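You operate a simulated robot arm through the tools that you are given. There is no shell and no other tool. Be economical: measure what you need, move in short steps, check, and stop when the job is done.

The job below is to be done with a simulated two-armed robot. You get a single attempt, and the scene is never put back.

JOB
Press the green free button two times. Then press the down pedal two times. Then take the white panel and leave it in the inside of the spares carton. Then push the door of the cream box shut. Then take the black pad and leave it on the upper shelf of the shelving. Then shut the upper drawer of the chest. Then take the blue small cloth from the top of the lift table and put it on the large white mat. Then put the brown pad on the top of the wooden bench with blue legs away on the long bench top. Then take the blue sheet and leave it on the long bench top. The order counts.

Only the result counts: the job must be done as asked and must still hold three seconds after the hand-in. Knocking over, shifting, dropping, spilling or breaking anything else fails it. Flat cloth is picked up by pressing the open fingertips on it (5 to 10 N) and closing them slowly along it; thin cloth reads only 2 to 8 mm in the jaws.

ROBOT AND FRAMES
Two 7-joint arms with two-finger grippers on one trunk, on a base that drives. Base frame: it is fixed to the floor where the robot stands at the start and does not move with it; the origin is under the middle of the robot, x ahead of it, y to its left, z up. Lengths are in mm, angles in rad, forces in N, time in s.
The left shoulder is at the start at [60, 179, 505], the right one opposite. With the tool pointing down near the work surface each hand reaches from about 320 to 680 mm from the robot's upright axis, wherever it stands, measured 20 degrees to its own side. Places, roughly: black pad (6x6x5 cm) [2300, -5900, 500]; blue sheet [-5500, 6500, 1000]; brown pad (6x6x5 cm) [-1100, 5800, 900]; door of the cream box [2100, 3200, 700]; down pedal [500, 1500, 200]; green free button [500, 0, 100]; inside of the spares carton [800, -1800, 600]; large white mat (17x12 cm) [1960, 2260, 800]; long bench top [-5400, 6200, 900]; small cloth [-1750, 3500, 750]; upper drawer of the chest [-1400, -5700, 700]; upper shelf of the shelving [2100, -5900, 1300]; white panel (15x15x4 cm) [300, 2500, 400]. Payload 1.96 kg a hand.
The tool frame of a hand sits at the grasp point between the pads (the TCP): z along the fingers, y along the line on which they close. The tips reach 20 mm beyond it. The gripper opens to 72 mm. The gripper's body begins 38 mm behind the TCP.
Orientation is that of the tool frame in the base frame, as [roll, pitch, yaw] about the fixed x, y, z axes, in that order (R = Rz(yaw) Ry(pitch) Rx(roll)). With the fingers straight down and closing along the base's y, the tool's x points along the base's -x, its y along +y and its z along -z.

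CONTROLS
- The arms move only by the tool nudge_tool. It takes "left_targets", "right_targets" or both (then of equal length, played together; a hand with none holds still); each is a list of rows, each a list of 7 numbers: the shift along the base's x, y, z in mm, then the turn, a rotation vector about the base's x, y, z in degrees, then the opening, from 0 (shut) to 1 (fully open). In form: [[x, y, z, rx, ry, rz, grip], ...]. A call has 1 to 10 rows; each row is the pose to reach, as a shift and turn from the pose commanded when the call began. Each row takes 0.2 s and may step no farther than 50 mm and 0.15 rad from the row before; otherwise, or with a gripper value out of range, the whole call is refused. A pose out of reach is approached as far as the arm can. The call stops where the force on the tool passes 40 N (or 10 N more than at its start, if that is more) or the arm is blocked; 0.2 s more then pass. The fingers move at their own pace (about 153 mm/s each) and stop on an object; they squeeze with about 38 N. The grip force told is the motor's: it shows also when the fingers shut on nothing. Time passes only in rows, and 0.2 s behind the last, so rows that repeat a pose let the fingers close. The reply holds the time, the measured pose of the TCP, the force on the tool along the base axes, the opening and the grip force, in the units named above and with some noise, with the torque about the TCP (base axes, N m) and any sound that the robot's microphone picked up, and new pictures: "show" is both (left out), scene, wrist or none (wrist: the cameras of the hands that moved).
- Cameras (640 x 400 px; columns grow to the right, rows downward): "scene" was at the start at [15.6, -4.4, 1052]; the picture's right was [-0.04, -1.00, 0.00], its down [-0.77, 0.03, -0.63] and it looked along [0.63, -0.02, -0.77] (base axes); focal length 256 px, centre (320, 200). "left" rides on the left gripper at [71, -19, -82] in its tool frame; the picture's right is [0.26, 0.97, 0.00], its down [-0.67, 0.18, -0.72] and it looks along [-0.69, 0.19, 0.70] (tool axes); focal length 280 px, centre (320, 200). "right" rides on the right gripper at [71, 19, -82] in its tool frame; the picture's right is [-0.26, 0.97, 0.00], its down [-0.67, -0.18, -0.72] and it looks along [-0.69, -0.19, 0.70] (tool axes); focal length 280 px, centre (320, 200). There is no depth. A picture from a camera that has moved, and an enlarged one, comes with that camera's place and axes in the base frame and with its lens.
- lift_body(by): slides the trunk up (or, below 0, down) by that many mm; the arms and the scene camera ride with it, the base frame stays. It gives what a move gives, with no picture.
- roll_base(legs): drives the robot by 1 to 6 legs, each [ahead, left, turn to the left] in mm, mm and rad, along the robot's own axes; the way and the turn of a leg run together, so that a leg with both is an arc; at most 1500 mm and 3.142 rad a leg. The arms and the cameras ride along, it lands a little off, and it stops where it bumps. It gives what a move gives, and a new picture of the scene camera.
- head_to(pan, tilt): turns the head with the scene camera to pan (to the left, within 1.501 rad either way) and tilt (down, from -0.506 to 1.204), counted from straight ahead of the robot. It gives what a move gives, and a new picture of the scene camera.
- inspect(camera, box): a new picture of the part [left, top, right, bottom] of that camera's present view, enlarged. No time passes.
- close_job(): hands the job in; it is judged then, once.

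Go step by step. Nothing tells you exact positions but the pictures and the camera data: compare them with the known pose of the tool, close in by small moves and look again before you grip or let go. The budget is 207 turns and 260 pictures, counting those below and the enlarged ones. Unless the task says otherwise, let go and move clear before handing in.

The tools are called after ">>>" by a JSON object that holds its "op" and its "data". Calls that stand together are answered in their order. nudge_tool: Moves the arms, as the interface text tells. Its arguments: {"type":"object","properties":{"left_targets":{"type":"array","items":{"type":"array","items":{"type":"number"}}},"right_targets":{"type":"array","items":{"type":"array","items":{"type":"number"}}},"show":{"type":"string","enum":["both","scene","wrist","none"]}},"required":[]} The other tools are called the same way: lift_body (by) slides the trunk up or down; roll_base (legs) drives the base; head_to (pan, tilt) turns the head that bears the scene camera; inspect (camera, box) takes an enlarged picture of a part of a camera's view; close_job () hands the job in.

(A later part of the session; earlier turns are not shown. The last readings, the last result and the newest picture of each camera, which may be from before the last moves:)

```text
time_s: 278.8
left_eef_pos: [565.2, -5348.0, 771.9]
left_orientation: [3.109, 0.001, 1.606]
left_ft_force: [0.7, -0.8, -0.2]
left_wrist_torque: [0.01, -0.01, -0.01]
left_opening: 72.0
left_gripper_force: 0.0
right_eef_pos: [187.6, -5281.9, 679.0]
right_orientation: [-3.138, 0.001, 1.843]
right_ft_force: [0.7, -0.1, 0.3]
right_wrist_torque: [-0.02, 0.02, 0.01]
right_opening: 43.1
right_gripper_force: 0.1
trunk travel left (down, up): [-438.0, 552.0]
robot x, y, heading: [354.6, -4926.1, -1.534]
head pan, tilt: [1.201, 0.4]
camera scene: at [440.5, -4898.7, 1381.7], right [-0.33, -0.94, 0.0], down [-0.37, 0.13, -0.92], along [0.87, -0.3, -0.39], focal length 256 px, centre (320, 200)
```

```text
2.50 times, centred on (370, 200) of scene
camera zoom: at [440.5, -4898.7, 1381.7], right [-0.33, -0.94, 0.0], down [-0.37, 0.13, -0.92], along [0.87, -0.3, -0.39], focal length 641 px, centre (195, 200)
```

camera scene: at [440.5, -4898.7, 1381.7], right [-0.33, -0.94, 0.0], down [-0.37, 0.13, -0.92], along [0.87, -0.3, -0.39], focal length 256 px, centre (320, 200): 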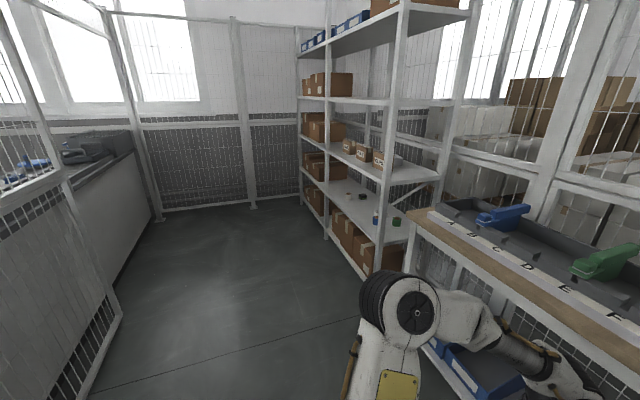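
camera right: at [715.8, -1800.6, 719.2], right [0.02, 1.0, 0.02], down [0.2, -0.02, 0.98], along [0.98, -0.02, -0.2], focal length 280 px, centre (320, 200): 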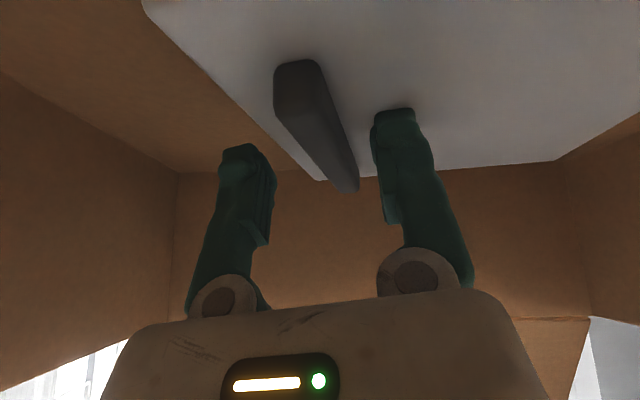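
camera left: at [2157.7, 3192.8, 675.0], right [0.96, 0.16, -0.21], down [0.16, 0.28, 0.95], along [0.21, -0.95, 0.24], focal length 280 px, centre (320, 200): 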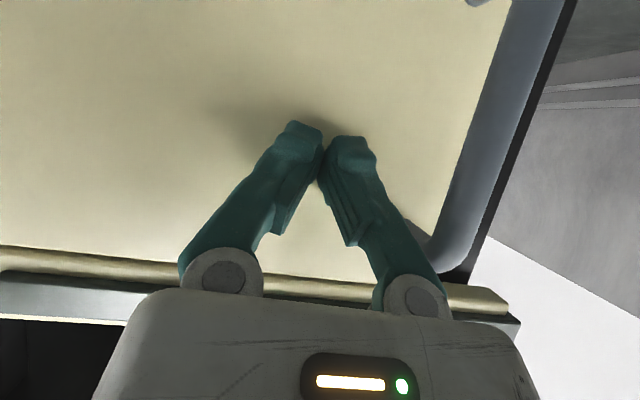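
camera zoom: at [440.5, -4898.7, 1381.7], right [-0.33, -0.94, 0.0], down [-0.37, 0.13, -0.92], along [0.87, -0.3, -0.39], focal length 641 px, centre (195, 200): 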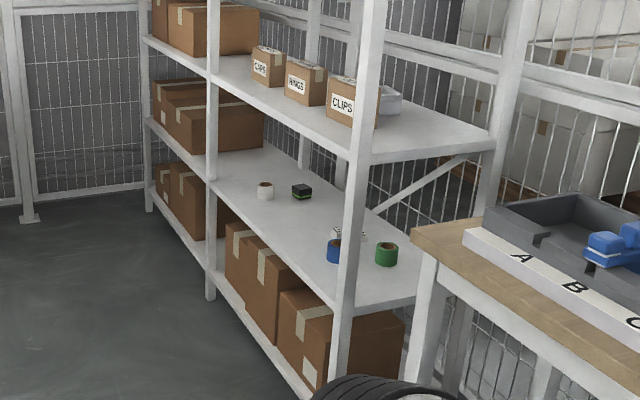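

The black pad sits on the ~500 mm shelf at about [2296, -5937]; the shelf front is at y≈-5694, and the empty upper shelf is at z≈1334. I'll strafe to x≈2100 so the left hand faces the pad.

>>> {"op": "roll_base", "data": {"legs": [[0, 900, -0.036], [0, 850, 0]]}}

>>> {"op": "lift_body", "data": {"by": -180}}

>>> {"op": "head_to", "data": {"pan": 0.2, "tilt": 0.6}}

>>> {"op": "inspect", "data": {"camera": "scene", "box": [220, 80, 440, 260]}}

```text
time_s: 287.7
left_eef_pos: [2307.8, -5343.7, 771.9]
left_orientation: [3.107, 0.003, 1.571]
left_ft_force: [0.6, -0.7, -0.4]
left_wrist_torque: [0.01, 0.05, -0.02]
left_opening: 72.0
left_gripper_force: 0.1
right_eef_pos: [1934.2, -5264.9, 677.1]
right_orientation: [-3.138, -0.001, 1.813]
right_ft_force: [-0.1, -0.4, -0.2]
right_wrist_torque: [0.0, 0.03, 0.0]
right_opening: 43.4
right_gripper_force: 0.1
trunk travel left (down, up): [-438.0, 552.0]
robot x, y, heading: [2112.5, -4916.7, -1.57]
head pan, tilt: [1.201, 0.4]
camera scene: at [2199.5, -4889.7, 1381.7], right [-0.36, -0.93, 0.0], down [-0.36, 0.14, -0.92], along [0.86, -0.33, -0.39], focal length 256 px, centre (320, 200)
```

scene: 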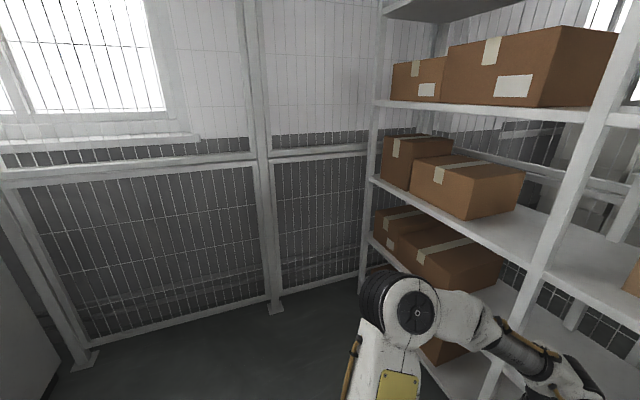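

```text
time_s: 289.7
left_eef_pos: [2308.0, -5343.3, 594.3]
left_orientation: [3.109, 0.001, 1.573]
left_ft_force: [0.1, 0.1, -0.6]
left_wrist_torque: [0.02, -0.01, 0.01]
left_opening: 72.0
left_gripper_force: 0.2
right_eef_pos: [1933.3, -5266.3, 498.6]
right_orientation: [-3.138, 0.002, 1.812]
right_ft_force: [0.0, 0.1, 0.1]
right_wrist_torque: [-0.01, -0.02, -0.02]
right_opening: 43.3
right_gripper_force: 0.1
trunk travel left (down, up): [-258.0, 732.0]
robot x, y, heading: [2113.8, -4913.4, -1.57]
head pan, tilt: [1.201, 0.4]
```

```text
time_s: 291.0
left_eef_pos: [2307.9, -5342.3, 593.5]
left_orientation: [3.11, 0.001, 1.573]
left_ft_force: [0.0, -0.4, 0.6]
left_wrist_torque: [-0.02, 0.0, -0.02]
left_opening: 72.0
left_gripper_force: 0.1
right_eef_pos: [1933.9, -5264.8, 498.6]
right_orientation: [-3.138, 0.0, 1.814]
right_ft_force: [-0.4, 0.0, -0.6]
right_wrist_torque: [-0.03, -0.04, -0.03]
right_opening: 43.4
right_gripper_force: 0.0
trunk travel left (down, up): [-258.0, 732.0]
robot x, y, heading: [2115.8, -4911.7, -1.564]
head pan, tilt: [0.201, 0.6]
camera scene: at [2130.5, -4942.9, 1183.5], right [-0.98, -0.2, 0.0], down [-0.11, 0.55, -0.83], along [0.17, -0.81, -0.56], focal length 256 px, centre (320, 200)
```

scene: 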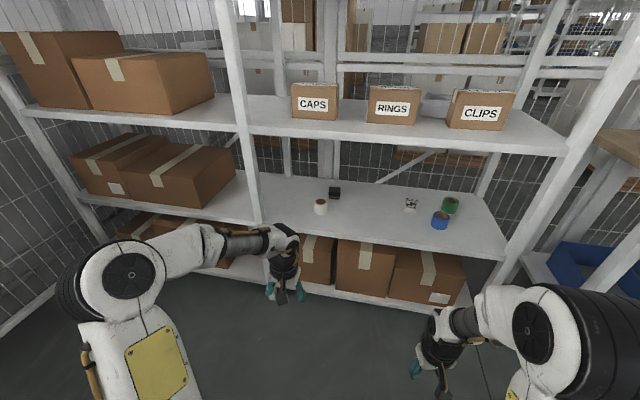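

```text
2.22 times, centred on (330, 170) of scene
camera zoom: at [2130.5, -4942.9, 1183.5], right [-0.98, -0.2, 0.0], down [-0.11, 0.55, -0.83], along [0.17, -0.81, -0.56], focal length 570 px, centre (298, 267)
```

zoom: 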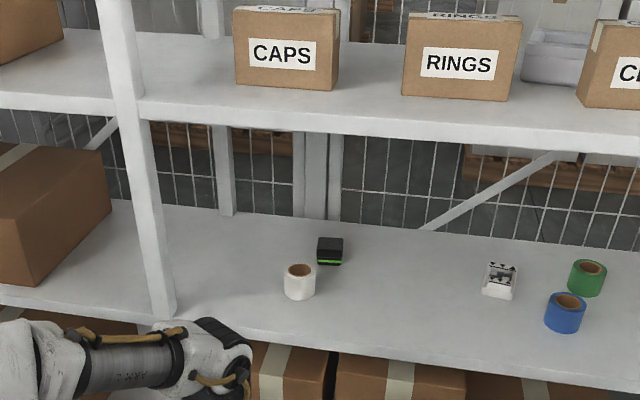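

The pad is near [2274, -5945, 535] with a white roll in front of it at [2316, -5844]. I'll tilt the left tool forward 40°, extend, and come in above the roll.

>>> {"op": "nudge_tool", "data": {"left_targets": [[0, -20, 8, -6, 0, 0, 1], [0, -40, 16, -12, 0, 0, 1], [0, -60, 24, -18, 0, 0, 1], [0, -80, 32, -24, 0, 0, 1], [0, -110, 40, -30, 0, 0, 1], [0, -140, 46, -36, 0, 0, 1], [0, -165, 46, -40, 0, 0, 1]], "show": "none"}}

>>> {"op": "roll_base", "data": {"legs": [[330, -35, 0]]}}

>>> {"op": "inspect", "data": {"camera": "left", "box": [0, 0, 640, 400]}}

```text
time_s: 292.6
left_eef_pos: [2306.4, -5508.7, 639.7]
left_orientation: [3.109, 0.703, 1.572]
left_ft_force: [0.1, 0.0, -0.5]
left_wrist_torque: [0.04, 0.0, -0.01]
left_opening: 72.1
left_gripper_force: 0.1
right_eef_pos: [1932.5, -5266.1, 497.8]
right_orientation: [-3.141, 0.001, 1.81]
right_ft_force: [0.3, 0.3, 0.1]
right_wrist_torque: [0.0, -0.02, 0.04]
right_opening: 43.2
right_gripper_force: 0.0
trunk travel left (down, up): [-258.0, 732.0]
robot x, y, heading: [2107.8, -4914.4, -1.573]
head pan, tilt: [0.201, 0.6]
```

```text
time_s: 294.8
left_eef_pos: [2269.2, -5836.4, 639.3]
left_orientation: [3.11, 0.699, 1.569]
left_ft_force: [0.3, -0.4, -0.3]
left_wrist_torque: [-0.02, -0.01, -0.02]
left_opening: 72.2
left_gripper_force: 0.0
right_eef_pos: [1898.1, -5590.4, 498.0]
right_orientation: [-3.14, 0.0, 1.809]
right_ft_force: [-0.6, -0.5, 0.4]
right_wrist_torque: [0.02, -0.01, -0.01]
right_opening: 43.3
right_gripper_force: 0.0
trunk travel left (down, up): [-258.0, 732.0]
robot x, y, heading: [2075.3, -5239.1, -1.573]
head pan, tilt: [0.201, 0.6]
camera scene: at [2094.9, -5269.8, 1183.5], right [-0.98, -0.2, 0.0], down [-0.11, 0.55, -0.82], along [0.16, -0.81, -0.57], focal length 256 px, centre (320, 200)
```

scene: 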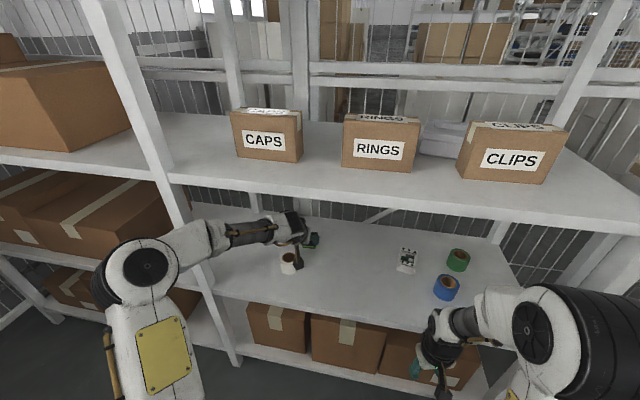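

```text
1.00 times, centred on (320, 200) of left (not enlarged: the box is as wide or as high as the picture)
camera zoom: at [2247.8, -5728.9, 656.3], right [0.96, 0.22, -0.15], down [0.16, -0.05, 0.99], along [0.21, -0.97, -0.09], focal length 280 px, centre (320, 200)
```

zoom: 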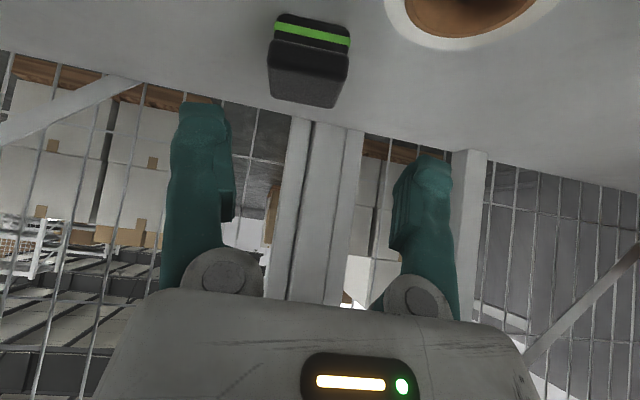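

>>> {"op": "inspect", "data": {"camera": "left", "box": [240, 0, 400, 120]}}

```text
3.33 times, centred on (320, 60) of left
camera zoom: at [2247.8, -5728.9, 656.3], right [0.96, 0.22, -0.15], down [0.16, -0.05, 0.99], along [0.21, -0.97, -0.09], focal length 935 px, centre (320, 667)
```

zoom: 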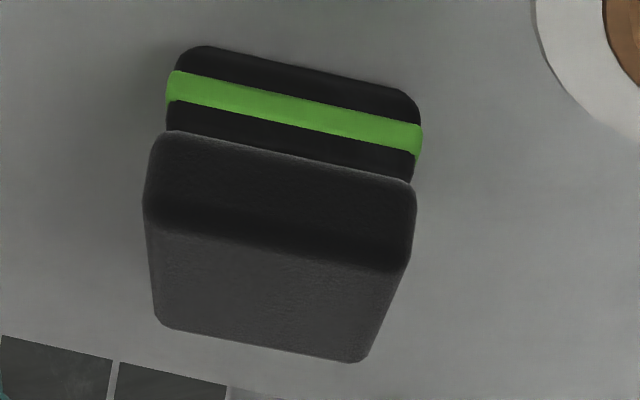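

Pad centre is [2269, -5946], yaw about 6–7°, top z≈550. I'll pull the right hand back, drive 70 mm closer and align the yaw.

>>> {"op": "nudge_tool", "data": {"right_targets": [[0, 45, 20, 0, 0, 0, 0.6], [0, 80, 40, 0, 0, 0, 0.6], [0, 80, 40, 0, 0, 0, 0.6]], "left_targets": [[0, 0, 0, 0, 0, 6, 1], [0, 0, 0, 0, 0, 6, 1], [0, 0, 0, 0, 0, 6, 1]], "show": "none"}}

>>> {"op": "roll_base", "data": {"legs": [[70, 0, 0]]}}

>>> {"op": "inspect", "data": {"camera": "left", "box": [0, 0, 640, 400]}}

```text
time_s: 295.6
left_eef_pos: [2269.1, -5836.5, 639.3]
left_orientation: [3.109, 0.702, 1.675]
left_ft_force: [0.0, 0.3, 0.2]
left_wrist_torque: [0.0, 0.0, -0.02]
left_opening: 72.1
left_gripper_force: 0.0
right_eef_pos: [1896.0, -5537.3, 540.4]
right_orientation: [-3.139, -0.003, 1.808]
right_ft_force: [0.3, 0.3, -0.6]
right_wrist_torque: [-0.02, 0.02, -0.04]
right_opening: 43.0
right_gripper_force: 0.0
right hand out of reach, approached as far as the arm can: row 2, 3
trunk travel left (down, up): [-258.0, 732.0]
robot x, y, heading: [2080.7, -5240.2, -1.572]
head pan, tilt: [0.201, 0.6]
```

```text
time_s: 296.6
left_eef_pos: [2270.1, -5904.4, 639.1]
left_orientation: [3.11, 0.699, 1.676]
left_ft_force: [-0.4, 0.5, 0.3]
left_wrist_torque: [0.03, 0.0, -0.01]
left_opening: 71.9
left_gripper_force: 0.1
right_eef_pos: [1898.0, -5607.1, 541.6]
right_orientation: [-3.139, -0.003, 1.811]
right_ft_force: [0.1, 1.1, 0.2]
right_wrist_torque: [0.0, -0.01, 0.01]
right_opening: 43.4
right_gripper_force: 0.1
trunk travel left (down, up): [-258.0, 732.0]
robot x, y, heading: [2076.4, -5310.9, -1.572]
head pan, tilt: [0.201, 0.6]
camera scene: at [2094.9, -5339.5, 1183.5], right [-0.98, -0.2, 0.0], down [-0.11, 0.55, -0.82], along [0.16, -0.81, -0.57], focal length 256 px, centre (320, 200)
```

scene: 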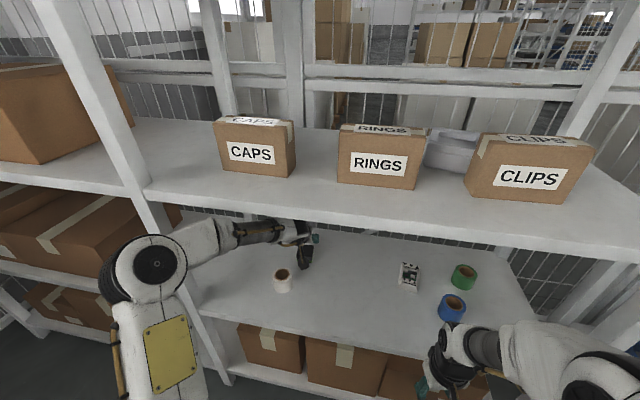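

```text
1.00 times, centred on (320, 200) of left (not enlarged: the box is as wide or as high as the picture)
camera zoom: at [2237.2, -5800.8, 656.1], right [0.94, 0.32, -0.15], down [0.17, -0.03, 0.99], along [0.31, -0.95, -0.09], focal length 280 px, centre (320, 200)
```

zoom: 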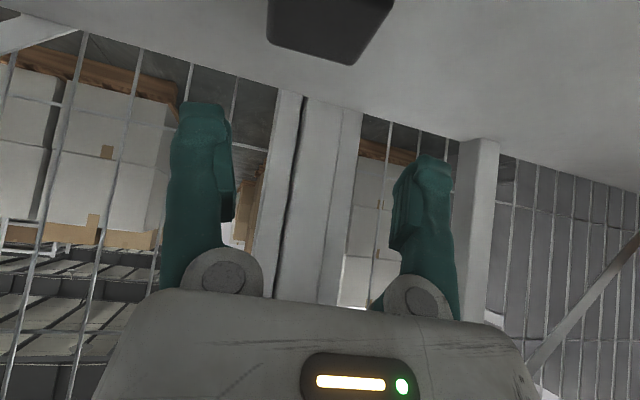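

The pad is between the finger lines. I'll extend 38 mm and go down around it.

>>> {"op": "nudge_tool", "data": {"left_targets": [[0, -20, -20, 0, 0, 0, 1], [0, -38, -45, 0, 0, 0, 1], [0, -38, -75, 0, 0, 0, 1], [0, -38, -95, 0, 0, 0, 1], [0, -38, -108, 0, 0, 0, 1]]}}

```text
time_s: 297.8
left_eef_pos: [2270.0, -5942.2, 538.3]
left_orientation: [3.112, 0.715, 1.68]
left_ft_force: [4.9, 2.7, 37.2]
left_wrist_torque: [-0.25, 1.53, -0.15]
left_opening: 71.7
left_gripper_force: 0.0
right_eef_pos: [1896.9, -5605.8, 543.4]
right_orientation: [-3.137, 0.002, 1.809]
right_ft_force: [0.7, 0.2, -0.4]
right_wrist_torque: [0.04, 0.0, -0.03]
right_opening: 43.1
right_gripper_force: 0.0
trunk travel left (down, up): [-258.0, 732.0]
robot x, y, heading: [2079.3, -5311.5, -1.573]
head pan, tilt: [0.201, 0.6]
camera scene: at [2094.2, -5334.2, 1184.5], right [-0.98, -0.2, 0.0], down [-0.11, 0.55, -0.83], along [0.17, -0.81, -0.56], focal length 256 px, centre (320, 200)
camera left: at [2237.9, -5838.1, 554.3], right [0.94, 0.32, -0.15], down [0.17, -0.02, 0.99], along [0.31, -0.95, -0.07], focal length 280 px, centre (320, 200)
```

scene: 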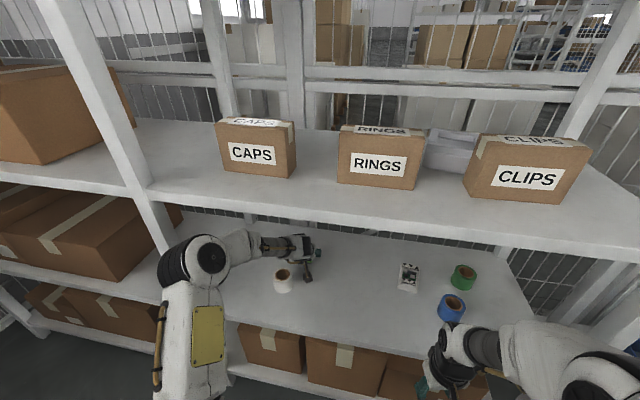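
left: 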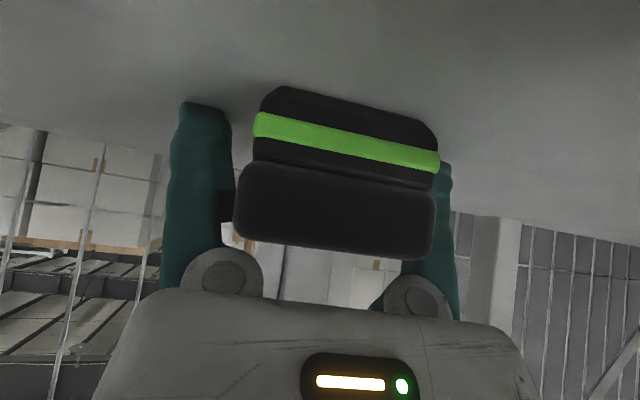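

The fingers straddle the pad and one tip touches the shelf. I'll ease up 4 mm and close.

>>> {"op": "nudge_tool", "data": {"left_targets": [[0, 0, 5, 0, 0, 0, 1], [0, 0, 5, 0, 0, 0, 0.6], [0, 0, 5, 0, 0, 0, 0.5], [0, 0, 5, 0, 0, 0, 0.4], [0, 0, 5, 0, 0, 0, 0.4], [0, 0, 30, 0, 0, 0, 0.4], [0, 0, 60, 0, 0, 0, 0.4]]}}

```text
time_s: 299.4
left_eef_pos: [2271.2, -5943.2, 589.3]
left_orientation: [3.108, 0.696, 1.676]
left_ft_force: [0.5, -0.6, -0.2]
left_wrist_torque: [-0.05, 0.02, -0.01]
left_opening: 62.5
left_gripper_force: 37.9
right_eef_pos: [1897.5, -5607.8, 540.6]
right_orientation: [-3.14, -0.001, 1.809]
right_ft_force: [0.0, -0.8, 0.2]
right_wrist_torque: [-0.01, 0.02, 0.02]
right_opening: 43.1
right_gripper_force: 0.1
trunk travel left (down, up): [-258.0, 732.0]
robot x, y, heading: [2078.3, -5311.1, -1.574]
head pan, tilt: [0.201, 0.6]
camera scene: at [2095.2, -5339.0, 1183.3], right [-0.98, -0.2, 0.0], down [-0.11, 0.55, -0.82], along [0.16, -0.81, -0.57], focal length 256 px, centre (320, 200)
camera left: at [2237.6, -5838.6, 606.8], right [0.94, 0.32, -0.14], down [0.16, -0.04, 0.99], along [0.31, -0.95, -0.09], focal length 280 px, centre (320, 200)
```

scene: 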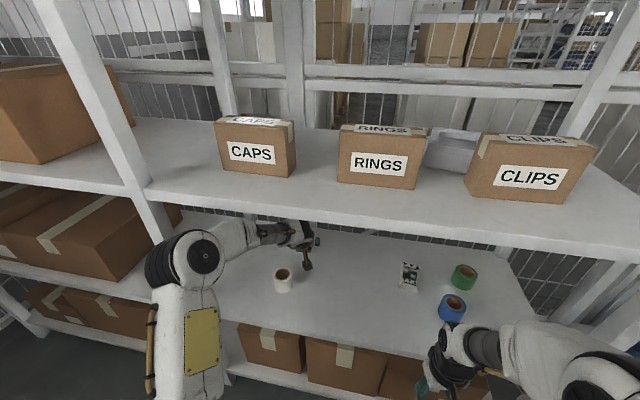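
left: 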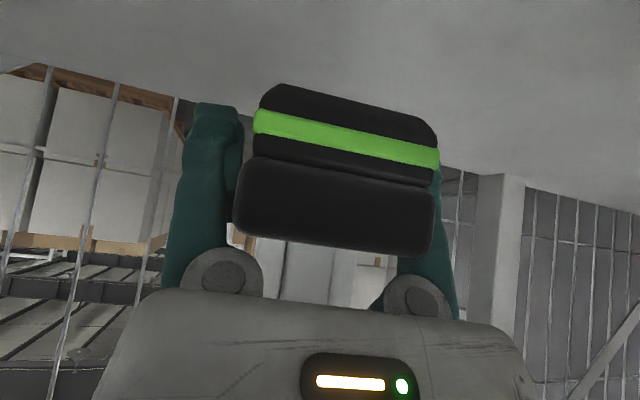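

The pad is held. I'll raise 40 mm to clear the white roll and back out.

>>> {"op": "nudge_tool", "data": {"left_targets": [[0, 10, 20, 0, 0, 0, 0.4], [0, 30, 40, 0, 0, 0, 0.4]], "show": "none"}}

>>> {"op": "roll_base", "data": {"legs": [[-420, 0, 0]]}}

>>> {"op": "inspect", "data": {"camera": "left", "box": [0, 0, 640, 400]}}

```text
time_s: 300.0
left_eef_pos: [2270.4, -5913.8, 629.8]
left_orientation: [3.111, 0.7, 1.675]
left_ft_force: [0.3, 0.1, -0.5]
left_wrist_torque: [-0.04, -0.02, 0.01]
left_opening: 62.6
left_gripper_force: 38.7
right_eef_pos: [1897.7, -5606.7, 541.0]
right_orientation: [-3.141, 0.0, 1.811]
right_ft_force: [0.1, -0.2, -0.2]
right_wrist_torque: [-0.02, 0.0, 0.0]
right_opening: 43.1
right_gripper_force: 0.2
trunk travel left (down, up): [-258.0, 732.0]
robot x, y, heading: [2078.8, -5312.9, -1.569]
head pan, tilt: [0.201, 0.6]
```

```text
time_s: 302.6
left_eef_pos: [2272.0, -5484.2, 630.8]
left_orientation: [3.109, 0.701, 1.681]
left_ft_force: [0.1, -0.1, 0.0]
left_wrist_torque: [0.03, 0.0, 0.0]
left_opening: 62.6
left_gripper_force: 37.8
right_eef_pos: [1896.6, -5180.5, 541.0]
right_orientation: [-3.141, -0.002, 1.815]
right_ft_force: [0.7, 0.2, 1.8]
right_wrist_torque: [-0.02, 0.03, -0.01]
right_opening: 43.2
right_gripper_force: 0.0
trunk travel left (down, up): [-258.0, 732.0]
robot x, y, heading: [2078.8, -4885.4, -1.567]
head pan, tilt: [0.201, 0.6]
camera scene: at [2094.0, -4910.8, 1183.5], right [-0.98, -0.2, 0.0], down [-0.12, 0.55, -0.83], along [0.17, -0.81, -0.56], focal length 256 px, centre (320, 200)
```

scene: 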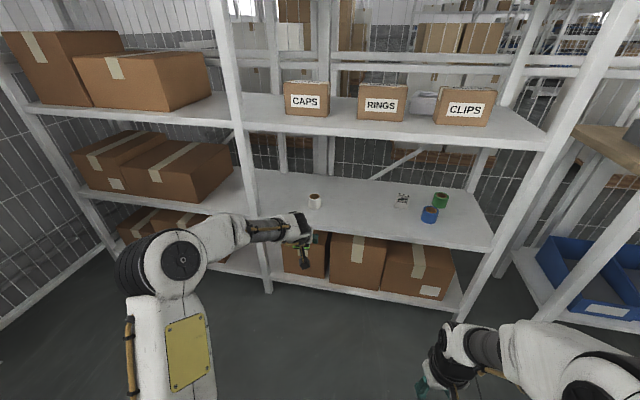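

```text
1.00 times, centred on (320, 200) of left (not enlarged: the box is as wide or as high as the picture)
camera zoom: at [2238.6, -5380.7, 647.4], right [0.93, 0.33, -0.15], down [0.17, -0.03, 0.99], along [0.32, -0.95, -0.08], focal length 280 px, centre (320, 200)
```

zoom: 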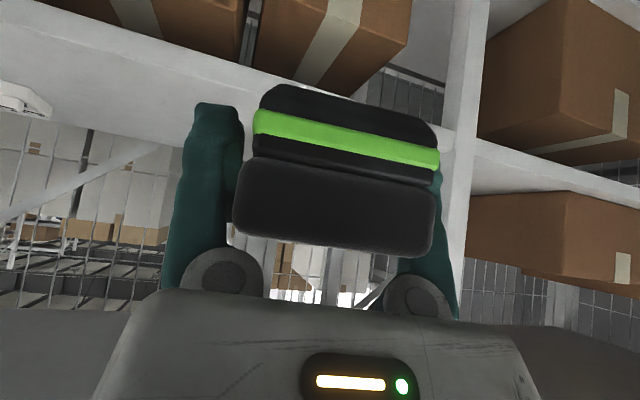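

The pad is out. The upper shelf at z≈1334 matches the given place, so I'll raise the trunk and look at it.

>>> {"op": "lift_body", "data": {"by": 400}}

>>> {"op": "lift_body", "data": {"by": 320}}

>>> {"op": "head_to", "data": {"pan": 0.1, "tilt": 0.5}}

```text
time_s: 306.4
left_eef_pos: [2272.7, -5484.8, 1029.0]
left_orientation: [3.109, 0.699, 1.679]
left_ft_force: [0.4, 0.4, -1.4]
left_wrist_torque: [0.03, -0.02, -0.02]
left_opening: 62.7
left_gripper_force: 37.7
right_eef_pos: [1897.1, -5180.0, 940.7]
right_orientation: [-3.14, 0.0, 1.815]
right_ft_force: [0.5, -0.1, 0.1]
right_wrist_torque: [-0.01, 0.01, -0.01]
right_opening: 43.2
right_gripper_force: 0.0
trunk travel left (down, up): [-658.0, 332.0]
robot x, y, heading: [2076.3, -4883.5, -1.567]
head pan, tilt: [0.201, 0.6]
```

```text
time_s: 309.6
left_eef_pos: [2271.5, -5484.9, 1349.7]
left_orientation: [3.111, 0.701, 1.681]
left_ft_force: [-0.7, -0.5, -0.6]
left_wrist_torque: [-0.02, 0.03, 0.04]
left_opening: 62.8
left_gripper_force: 38.6
right_eef_pos: [1898.3, -5179.6, 1260.8]
right_orientation: [-3.14, -0.003, 1.815]
right_ft_force: [0.4, -1.4, 0.6]
right_wrist_torque: [0.01, 0.0, -0.02]
right_opening: 43.4
right_gripper_force: 0.2
trunk travel left (down, up): [-978.0, 12.0]
robot x, y, heading: [2076.6, -4882.6, -1.569]
head pan, tilt: [0.201, 0.6]
```

```text
time_s: 310.2
left_eef_pos: [2272.5, -5484.6, 1350.1]
left_orientation: [3.109, 0.7, 1.682]
left_ft_force: [0.1, 0.2, -0.4]
left_wrist_torque: [-0.02, -0.01, 0.01]
left_opening: 62.7
left_gripper_force: 37.1
right_eef_pos: [1897.7, -5179.5, 1260.9]
right_orientation: [-3.14, -0.001, 1.816]
right_ft_force: [-0.1, 0.1, 0.2]
right_wrist_torque: [0.0, -0.02, 0.0]
right_opening: 43.3
right_gripper_force: 0.1
trunk travel left (down, up): [-978.0, 12.0]
robot x, y, heading: [2077.4, -4885.1, -1.566]
head pan, tilt: [0.099, 0.499]
camera scene: at [2085.4, -4915.1, 1912.5], right [-0.99, -0.1, 0.0], down [-0.05, 0.48, -0.88], along [0.09, -0.87, -0.48], focal length 256 px, centre (320, 200)
```

scene: 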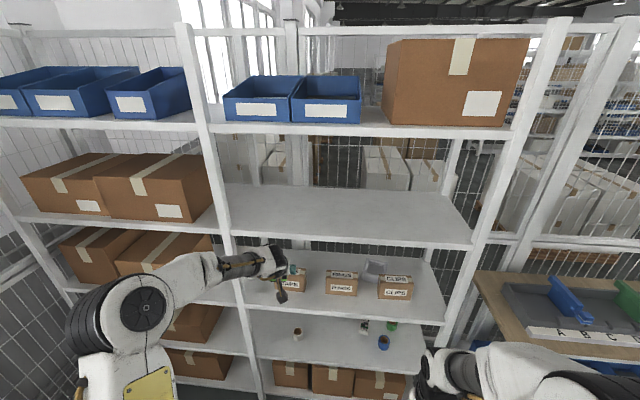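

The upper shelf is empty in this bay. I'll raise the pad a bit more and drive in above it.

>>> {"op": "nudge_tool", "data": {"left_targets": [[0, 0, 20, 0, 0, 0, 0.4], [0, 0, 45, 0, 0, 0, 0.4]], "show": "none"}}

>>> {"op": "roll_base", "data": {"legs": [[170, 0, 0]]}}

>>> {"op": "inspect", "data": {"camera": "scene", "box": [160, 130, 480, 330]}}

```text
time_s: 310.9
left_eef_pos: [2271.2, -5485.8, 1395.3]
left_orientation: [3.111, 0.699, 1.68]
left_ft_force: [0.0, 1.2, -0.9]
left_wrist_torque: [-0.04, -0.04, -0.01]
left_opening: 62.7
left_gripper_force: 38.3
right_eef_pos: [1896.8, -5178.9, 1260.8]
right_orientation: [-3.139, 0.001, 1.815]
right_ft_force: [0.1, 0.7, 0.2]
right_wrist_torque: [0.0, 0.02, -0.05]
right_opening: 43.1
right_gripper_force: 0.1
trunk travel left (down, up): [-978.0, 12.0]
robot x, y, heading: [2075.4, -4879.2, -1.559]
head pan, tilt: [0.099, 0.499]
```

```text
time_s: 312.3
left_eef_pos: [2269.8, -5654.7, 1395.9]
left_orientation: [3.11, 0.702, 1.679]
left_ft_force: [-0.2, 0.1, -0.9]
left_wrist_torque: [-0.03, -0.03, -0.02]
left_opening: 63.0
left_gripper_force: 37.9
right_eef_pos: [1897.2, -5348.9, 1261.8]
right_orientation: [-3.137, 0.002, 1.812]
right_ft_force: [0.1, 0.3, -0.3]
right_wrist_torque: [-0.02, 0.05, 0.01]
right_opening: 43.3
right_gripper_force: 0.0
trunk travel left (down, up): [-978.0, 12.0]
robot x, y, heading: [2073.3, -5056.7, -1.567]
head pan, tilt: [0.099, 0.499]
camera scene: at [2086.0, -5083.0, 1912.7], right [-0.99, -0.1, 0.0], down [-0.05, 0.47, -0.88], along [0.09, -0.87, -0.48], focal length 256 px, centre (320, 200)
```

scene: 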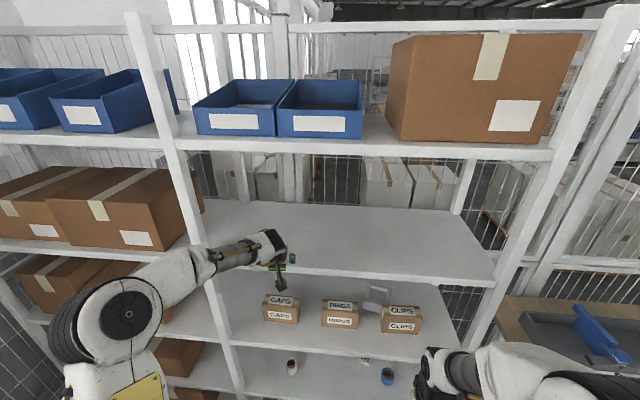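

```text
2.00 times, centred on (320, 230) of scene
camera zoom: at [2086.0, -5083.0, 1912.7], right [-0.99, -0.1, 0.0], down [-0.05, 0.47, -0.88], along [0.09, -0.87, -0.48], focal length 512 px, centre (320, 140)
```

zoom: 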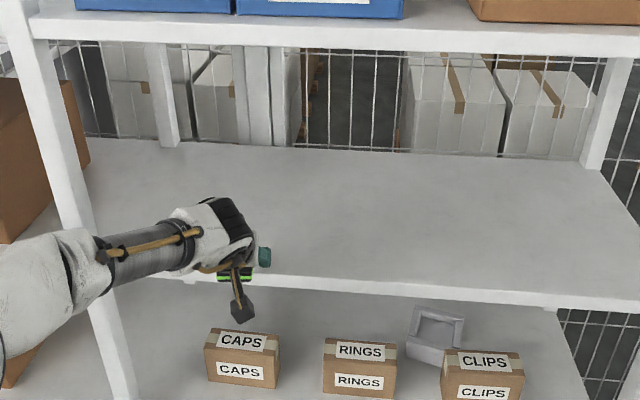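

>>> {"op": "roll_base", "data": {"legs": [[175, 0, 0]]}}

>>> {"op": "inspect", "data": {"camera": "left", "box": [0, 0, 640, 400]}}

```text
time_s: 313.8
left_eef_pos: [2271.4, -5831.7, 1397.0]
left_orientation: [3.111, 0.703, 1.68]
left_ft_force: [-0.6, 0.8, -0.4]
left_wrist_torque: [-0.02, -0.02, -0.02]
left_opening: 63.0
left_gripper_force: 37.8
right_eef_pos: [1897.6, -5525.7, 1262.4]
right_orientation: [-3.14, 0.003, 1.813]
right_ft_force: [0.8, 0.7, 0.1]
right_wrist_torque: [-0.04, 0.01, -0.05]
right_opening: 43.0
right_gripper_force: 0.0
trunk travel left (down, up): [-978.0, 12.0]
robot x, y, heading: [2078.1, -5231.9, -1.569]
head pan, tilt: [0.099, 0.499]
camera scene: at [2086.4, -5259.5, 1912.7], right [-0.99, -0.1, 0.0], down [-0.05, 0.47, -0.88], along [0.09, -0.87, -0.48], focal length 256 px, centre (320, 200)
```

scene: 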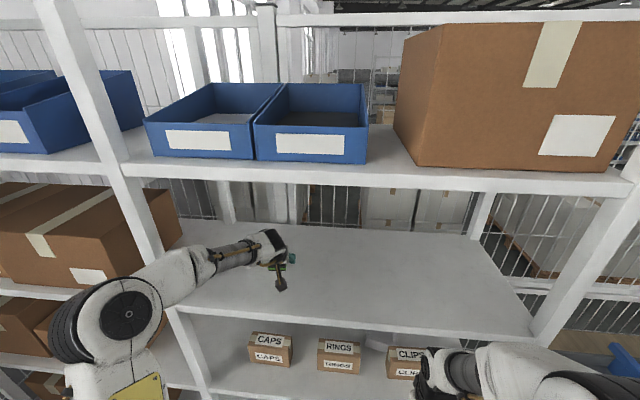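

```text
1.00 times, centred on (320, 200) of left (not enlarged: the box is as wide or as high as the picture)
camera zoom: at [2238.3, -5727.7, 1412.4], right [0.93, 0.32, -0.15], down [0.17, -0.03, 0.99], along [0.31, -0.95, -0.08], focal length 280 px, centre (320, 200)
```

zoom: 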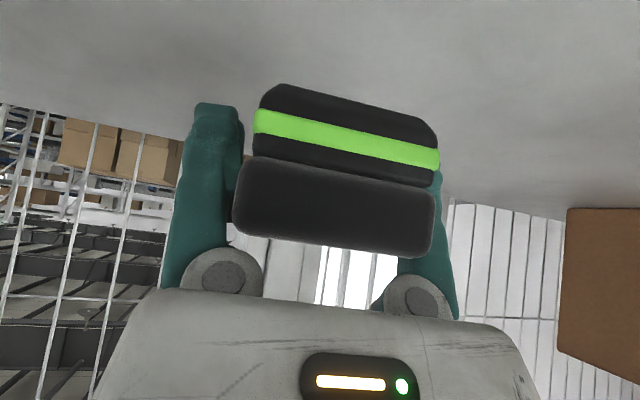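

The pad is over the shelf with clearance. I'll lower until touch.

>>> {"op": "nudge_tool", "data": {"left_targets": [[0, 0, -15, 0, 0, 0, 0.4], [0, 0, -26, 0, 0, 0, 0.4], [0, 0, -31, 0, 0, 0, 0.4], [0, 0, -35, 0, 0, 0, 0.4]], "show": "none"}}

```text
time_s: 314.8
left_eef_pos: [2271.1, -5836.0, 1359.2]
left_orientation: [3.108, 0.704, 1.681]
left_ft_force: [1.6, -4.8, 5.3]
left_wrist_torque: [-0.15, 0.22, 0.14]
left_opening: 62.5
left_gripper_force: 38.1
right_eef_pos: [1898.6, -5528.0, 1260.8]
right_orientation: [-3.139, -0.001, 1.812]
right_ft_force: [0.1, 0.1, -0.3]
right_wrist_torque: [-0.01, -0.01, -0.01]
right_opening: 43.0
right_gripper_force: 0.0
trunk travel left (down, up): [-978.0, 12.0]
robot x, y, heading: [2079.4, -5230.9, -1.563]
head pan, tilt: [0.099, 0.499]
```

Contact is light (5 N). I'll open the fingers and withdraw upward along the tool axis.

>>> {"op": "nudge_tool", "data": {"left_targets": [[0, 0, -1, 0, 0, 0, 0.4], [0, 0, 0, 0, 0, 0, 1], [0, 0, 0, 0, 0, 0, 1], [0, 20, 24, 0, 0, 0, 1], [0, 45, 50, 0, 0, 0, 1], [0, 75, 70, 0, 0, 0, 1], [0, 115, 75, 0, 0, 0, 1]]}}

```text
time_s: 316.4
left_eef_pos: [2272.3, -5719.7, 1433.7]
left_orientation: [3.11, 0.701, 1.682]
left_ft_force: [0.5, 0.0, 0.1]
left_wrist_torque: [0.03, 0.02, 0.01]
left_opening: 72.1
left_gripper_force: 0.0
right_eef_pos: [1899.7, -5527.1, 1261.4]
right_orientation: [-3.139, -0.002, 1.813]
right_ft_force: [0.0, -0.6, -0.4]
right_wrist_torque: [-0.02, 0.02, -0.01]
right_opening: 43.5
right_gripper_force: 0.0
trunk travel left (down, up): [-978.0, 12.0]
robot x, y, heading: [2078.4, -5230.9, -1.569]
head pan, tilt: [0.099, 0.499]
camera scene: at [2087.6, -5261.8, 1912.6], right [-0.99, -0.1, 0.0], down [-0.05, 0.47, -0.88], along [0.09, -0.87, -0.48], focal length 256 px, centre (320, 200)
camera left: at [2238.8, -5616.0, 1451.4], right [0.93, 0.32, -0.15], down [0.17, -0.03, 0.99], along [0.32, -0.95, -0.08], focal length 280 px, centre (320, 200)
```

scene: 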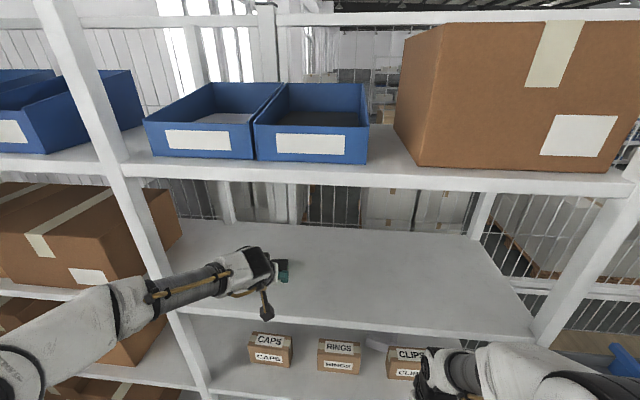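
left: 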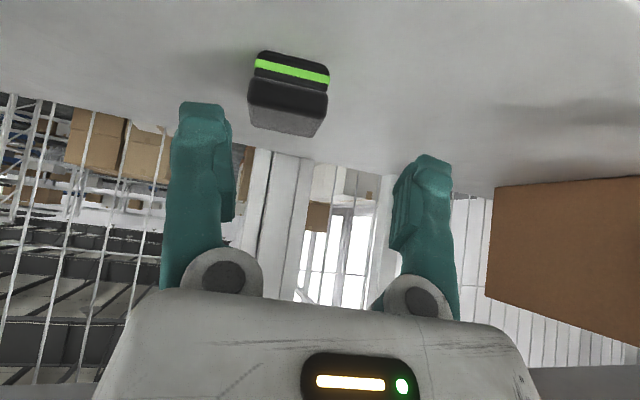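

The black pad stands on the upper shelf. I'll back out, lower the trunk and straighten the left hand.

>>> {"op": "roll_base", "data": {"legs": [[-380, 0, 0]]}}

>>> {"op": "nudge_tool", "data": {"left_targets": [[0, 20, -10, 6, 0, 0, 1], [0, 40, -20, 12, 0, 0, 1], [0, 60, -30, 18, 0, 0, 1], [0, 80, -40, 24, 0, 0, 1], [0, 100, -40, 30, 0, 0, 1], [0, 110, -40, 36, 0, 0, 1], [0, 110, -40, 40, 0, -6, 1]], "show": "none"}}

>>> {"op": "lift_body", "data": {"by": -400}}

>>> {"op": "lift_body", "data": {"by": -200}}

>>> {"op": "roll_base", "data": {"legs": [[0, -900, 0], [0, -830, 0], [-900, 0, 0], [-1050, 0, 0], [0, -900, 0], [0, -800, 0]]}}

>>> {"op": "head_to", "data": {"pan": 0.0, "tilt": 0.35}}

```text
time_s: 318.8
left_eef_pos: [2270.7, -5346.1, 1434.3]
left_orientation: [3.109, 0.699, 1.686]
left_ft_force: [0.2, -0.4, 0.4]
left_wrist_torque: [-0.02, -0.01, 0.01]
left_opening: 72.1
left_gripper_force: 0.1
right_eef_pos: [1898.4, -5154.1, 1260.6]
right_orientation: [-3.141, -0.003, 1.819]
right_ft_force: [0.0, -0.9, -0.1]
right_wrist_torque: [0.02, -0.02, 0.02]
right_opening: 43.2
right_gripper_force: 0.0
trunk travel left (down, up): [-978.0, 12.0]
robot x, y, heading: [2077.3, -4853.2, -1.565]
head pan, tilt: [0.099, 0.499]
camera scene: at [2084.6, -4888.4, 1912.5], right [-0.99, -0.11, 0.0], down [-0.05, 0.48, -0.88], along [0.09, -0.87, -0.48], focal length 256 px, centre (320, 200)
```

scene: 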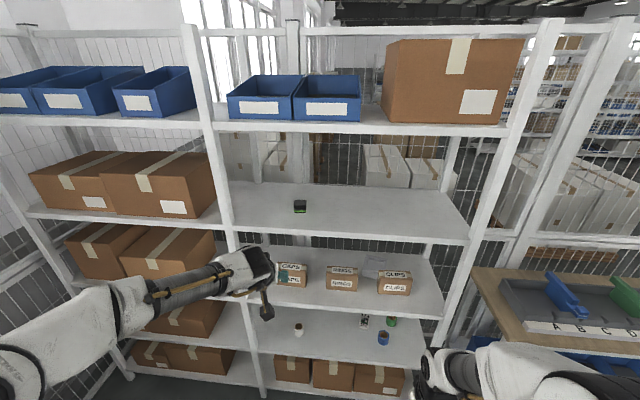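

```text
time_s: 320.4
left_eef_pos: [2270.2, -5232.4, 1392.7]
left_orientation: [3.074, 0.001, 1.56]
left_ft_force: [0.2, 0.0, -0.1]
left_wrist_torque: [0.02, 0.02, -0.01]
left_opening: 72.1
left_gripper_force: 0.1
right_eef_pos: [1898.0, -5151.1, 1259.2]
right_orientation: [-3.137, -0.002, 1.817]
right_ft_force: [1.5, -0.4, 0.1]
right_wrist_torque: [-0.03, 0.0, 0.03]
right_opening: 43.2
right_gripper_force: 0.1
trunk travel left (down, up): [-978.0, 12.0]
robot x, y, heading: [2069.1, -4855.4, -1.565]
head pan, tilt: [0.099, 0.499]
```

```text
time_s: 324.2
left_eef_pos: [2269.6, -5233.9, 994.3]
left_orientation: [3.073, 0.004, 1.561]
left_ft_force: [-0.6, 0.1, -0.2]
left_wrist_torque: [0.01, -0.02, -0.03]
left_opening: 72.0
left_gripper_force: 0.1
right_eef_pos: [1896.8, -5151.4, 860.4]
right_orientation: [-3.14, -0.003, 1.817]
right_ft_force: [0.7, 1.0, -0.4]
right_wrist_torque: [0.0, 0.01, -0.02]
right_opening: 43.2
right_gripper_force: 0.0
trunk travel left (down, up): [-578.0, 412.0]
robot x, y, heading: [2077.5, -4856.9, -1.562]
head pan, tilt: [0.099, 0.499]
```

```text
time_s: 326.4
left_eef_pos: [2270.0, -5232.9, 794.4]
left_orientation: [3.072, 0.003, 1.56]
left_ft_force: [0.2, -0.3, -0.1]
left_wrist_torque: [0.03, 0.01, -0.05]
left_opening: 72.3
left_gripper_force: 0.0
right_eef_pos: [1897.1, -5150.9, 659.6]
right_orientation: [-3.14, 0.0, 1.816]
right_ft_force: [-0.1, 0.1, -0.6]
right_wrist_torque: [0.04, -0.01, 0.02]
right_opening: 43.1
right_gripper_force: 0.1
trunk travel left (down, up): [-378.0, 612.0]
robot x, y, heading: [2077.2, -4849.4, -1.567]
head pan, tilt: [0.099, 0.499]
```

```text
time_s: 339.4
left_eef_pos: [495.3, -4372.8, 794.1]
left_orientation: [3.071, 0.003, 1.557]
left_ft_force: [0.7, -0.3, 0.0]
left_wrist_torque: [-0.03, -0.02, -0.01]
left_opening: 72.3
left_gripper_force: 0.0
right_eef_pos: [125.4, -4289.5, 660.7]
right_orientation: [-3.14, -0.001, 1.816]
right_ft_force: [0.2, 0.0, 0.1]
right_wrist_torque: [-0.02, 0.01, 0.03]
right_opening: 43.3
right_gripper_force: 0.1
trunk travel left (down, up): [-378.0, 612.0]
robot x, y, heading: [304.4, -3991.2, -1.566]
head pan, tilt: [0.099, 0.499]
stopped in leg 3: the robot was blocked; the commanded pose is now the measured one
camera scene: at [312.7, -4025.1, 1312.6], right [-0.99, -0.1, 0.0], down [-0.05, 0.48, -0.88], along [0.09, -0.87, -0.48], focal length 256 px, centre (320, 200)
```

scene: 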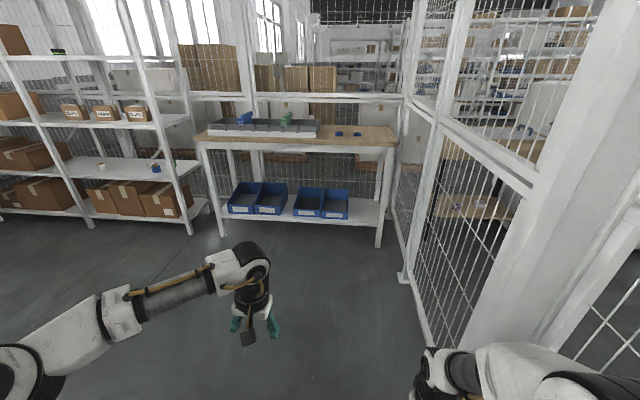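

```text
time_s: 340.1
left_eef_pos: [496.3, -4371.8, 793.5]
left_orientation: [3.072, 0.002, 1.556]
left_ft_force: [0.0, -0.3, -0.4]
left_wrist_torque: [0.02, -0.01, 0.01]
left_opening: 71.8
left_gripper_force: 0.1
right_eef_pos: [124.8, -4289.8, 660.1]
right_orientation: [-3.14, -0.002, 1.814]
right_ft_force: [0.3, 0.8, -0.8]
right_wrist_torque: [0.01, 0.0, -0.01]
right_opening: 43.2
right_gripper_force: 0.1
trunk travel left (down, up): [-378.0, 612.0]
robot x, y, heading: [303.0, -3992.9, -1.567]
head pan, tilt: [0.0, 0.351]
camera scene: at [303.6, -4027.9, 1326.2], right [-1.0, -0.01, 0.0], down [0.0, 0.34, -0.94], along [0.01, -0.94, -0.34], focal length 256 px, centre (320, 200)
```

scene: 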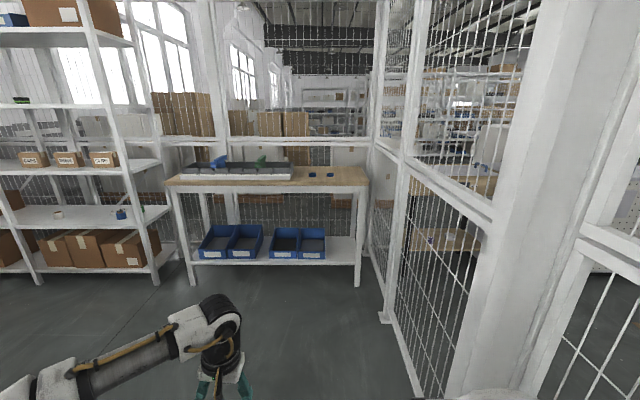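

Something blocked the robot at the gate; I'll look left at the arm and gate.

>>> {"op": "head_to", "data": {"pan": 1.2, "tilt": 0.6}}

>>> {"op": "head_to", "data": {"pan": -1.2, "tilt": 0.6}}

```text
time_s: 341.5
left_eef_pos: [497.1, -4372.9, 793.0]
left_orientation: [3.072, 0.002, 1.556]
left_ft_force: [0.0, -0.5, -0.3]
left_wrist_torque: [-0.02, -0.01, 0.0]
left_opening: 72.3
left_gripper_force: 0.0
right_eef_pos: [125.5, -4289.4, 659.8]
right_orientation: [-3.141, -0.002, 1.816]
right_ft_force: [0.0, 0.0, 0.5]
right_wrist_torque: [0.01, -0.01, 0.0]
right_opening: 43.0
right_gripper_force: 0.1
trunk travel left (down, up): [-378.0, 612.0]
robot x, y, heading: [303.2, -3992.1, -1.567]
head pan, tilt: [1.201, 0.6]
camera scene: at [385.7, -3966.5, 1303.6], right [-0.36, -0.93, 0.0], down [-0.53, 0.2, -0.83], along [0.77, -0.29, -0.56], focal length 256 px, centre (320, 200)
```

scene: 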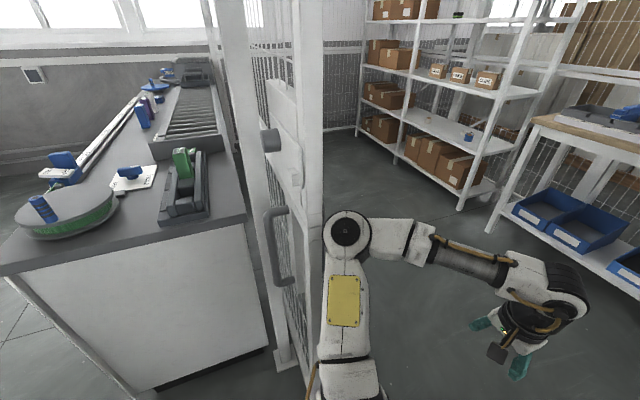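

```text
time_s: 343.7
left_eef_pos: [496.8, -4372.0, 794.5]
left_orientation: [3.07, 0.001, 1.554]
left_ft_force: [1.0, -0.2, 0.5]
left_wrist_torque: [-0.01, 0.0, -0.01]
left_opening: 72.1
left_gripper_force: 0.1
right_eef_pos: [125.6, -4290.6, 660.1]
right_orientation: [-3.14, -0.003, 1.814]
right_ft_force: [-0.2, 0.5, -0.2]
right_wrist_torque: [-0.03, -0.01, 0.01]
right_opening: 43.3
right_gripper_force: 0.1
trunk travel left (down, up): [-378.0, 612.0]
robot x, y, heading: [301.6, -3992.0, -1.57]
head pan, tilt: [-1.201, 0.6]
camera scene: at [221.0, -3967.3, 1303.5], right [-0.37, 0.93, 0.0], down [0.53, 0.21, -0.82], along [-0.77, -0.3, -0.57], focal length 256 px, centre (320, 200)
```

scene: 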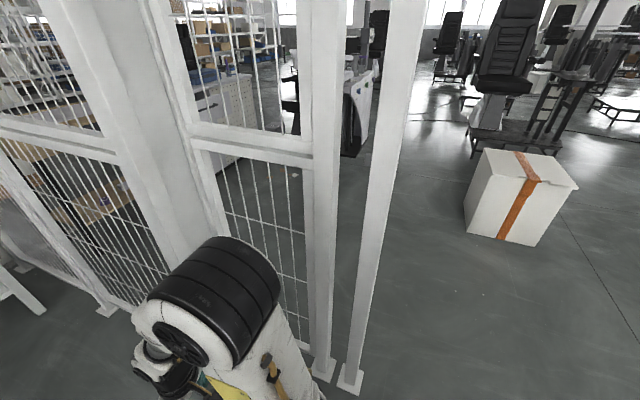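

The left elbow touched the open gate leaf. I'll go forward again, pull the left elbow in by reaching ahead, and then retry.

>>> {"op": "roll_base", "data": {"legs": [[150, 0, 0]]}}

>>> {"op": "nudge_tool", "data": {"left_targets": [[-20, -40, -10, 0, 2, 0, 1], [-40, -80, -20, 0, 4, 0, 1], [-60, -120, -30, 0, 4, 0, 1], [-80, -150, -40, 0, 4, 0, 1]], "show": "none"}}

>>> {"op": "head_to", "data": {"pan": 1.2, "tilt": 0.6}}

```text
time_s: 345.1
left_eef_pos: [497.4, -4523.3, 792.7]
left_orientation: [3.073, 0.002, 1.556]
left_ft_force: [0.7, -0.7, -0.2]
left_wrist_torque: [0.01, 0.02, 0.0]
left_opening: 71.9
left_gripper_force: 0.0
right_eef_pos: [125.3, -4441.1, 661.6]
right_orientation: [-3.14, -0.001, 1.814]
right_ft_force: [-0.9, -0.4, -0.2]
right_wrist_torque: [0.01, 0.03, 0.0]
right_opening: 42.9
right_gripper_force: 0.1
trunk travel left (down, up): [-378.0, 612.0]
robot x, y, heading: [305.3, -4147.6, -1.568]
head pan, tilt: [-1.201, 0.6]
camera scene: at [222.8, -4118.4, 1303.5], right [-0.37, 0.93, 0.0], down [0.53, 0.21, -0.82], along [-0.77, -0.3, -0.57], focal length 256 px, centre (320, 200)
```

scene: 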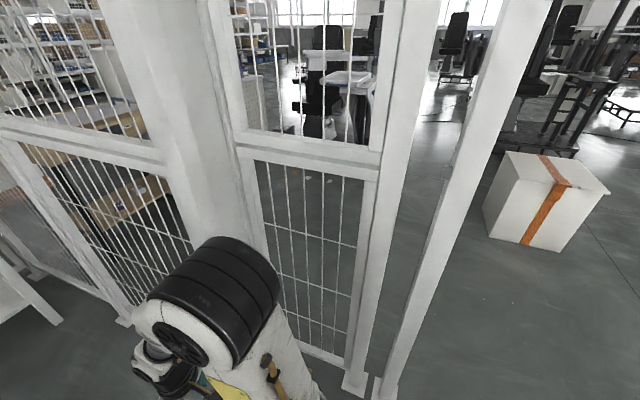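

```text
time_s: 346.1
left_eef_pos: [420.3, -4674.1, 752.1]
left_orientation: [-3.141, 0.002, 1.556]
left_ft_force: [-0.8, 1.0, 0.3]
left_wrist_torque: [0.04, 0.0, 0.0]
left_opening: 71.7
left_gripper_force: 0.0
right_eef_pos: [126.2, -4440.4, 660.6]
right_orientation: [-3.14, -0.001, 1.816]
right_ft_force: [0.3, 0.1, 1.3]
right_wrist_torque: [0.02, -0.01, 0.01]
right_opening: 42.9
right_gripper_force: 0.1
trunk travel left (down, up): [-378.0, 612.0]
robot x, y, heading: [308.7, -4140.3, -1.568]
head pan, tilt: [-1.201, 0.6]
```

```text
time_s: 348.3
left_eef_pos: [419.7, -4674.3, 752.5]
left_orientation: [3.141, 0.003, 1.554]
left_ft_force: [-0.2, -0.7, 0.0]
left_wrist_torque: [-0.01, 0.02, 0.02]
left_opening: 71.9
left_gripper_force: 0.1
right_eef_pos: [126.1, -4440.4, 660.3]
right_orientation: [-3.139, -0.001, 1.815]
right_ft_force: [-0.7, 0.0, -0.1]
right_wrist_torque: [-0.01, 0.03, -0.01]
right_opening: 43.0
right_gripper_force: 0.1
trunk travel left (down, up): [-378.0, 612.0]
robot x, y, heading: [307.9, -4144.8, -1.569]
head pan, tilt: [1.201, 0.6]
camera scene: at [387.6, -4116.7, 1303.5], right [-0.36, -0.93, 0.0], down [-0.53, 0.2, -0.83], along [0.77, -0.3, -0.56], focal length 256 px, centre (320, 200)
```

scene: 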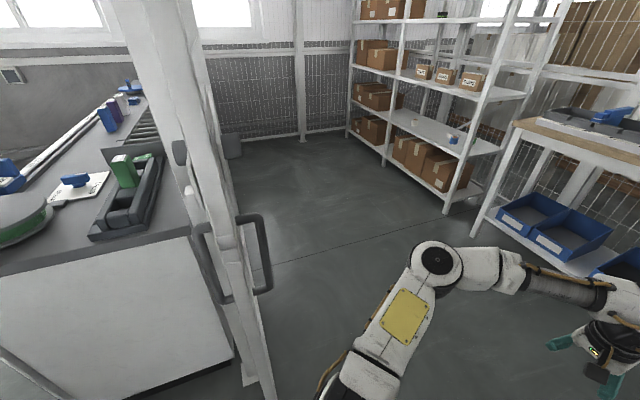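

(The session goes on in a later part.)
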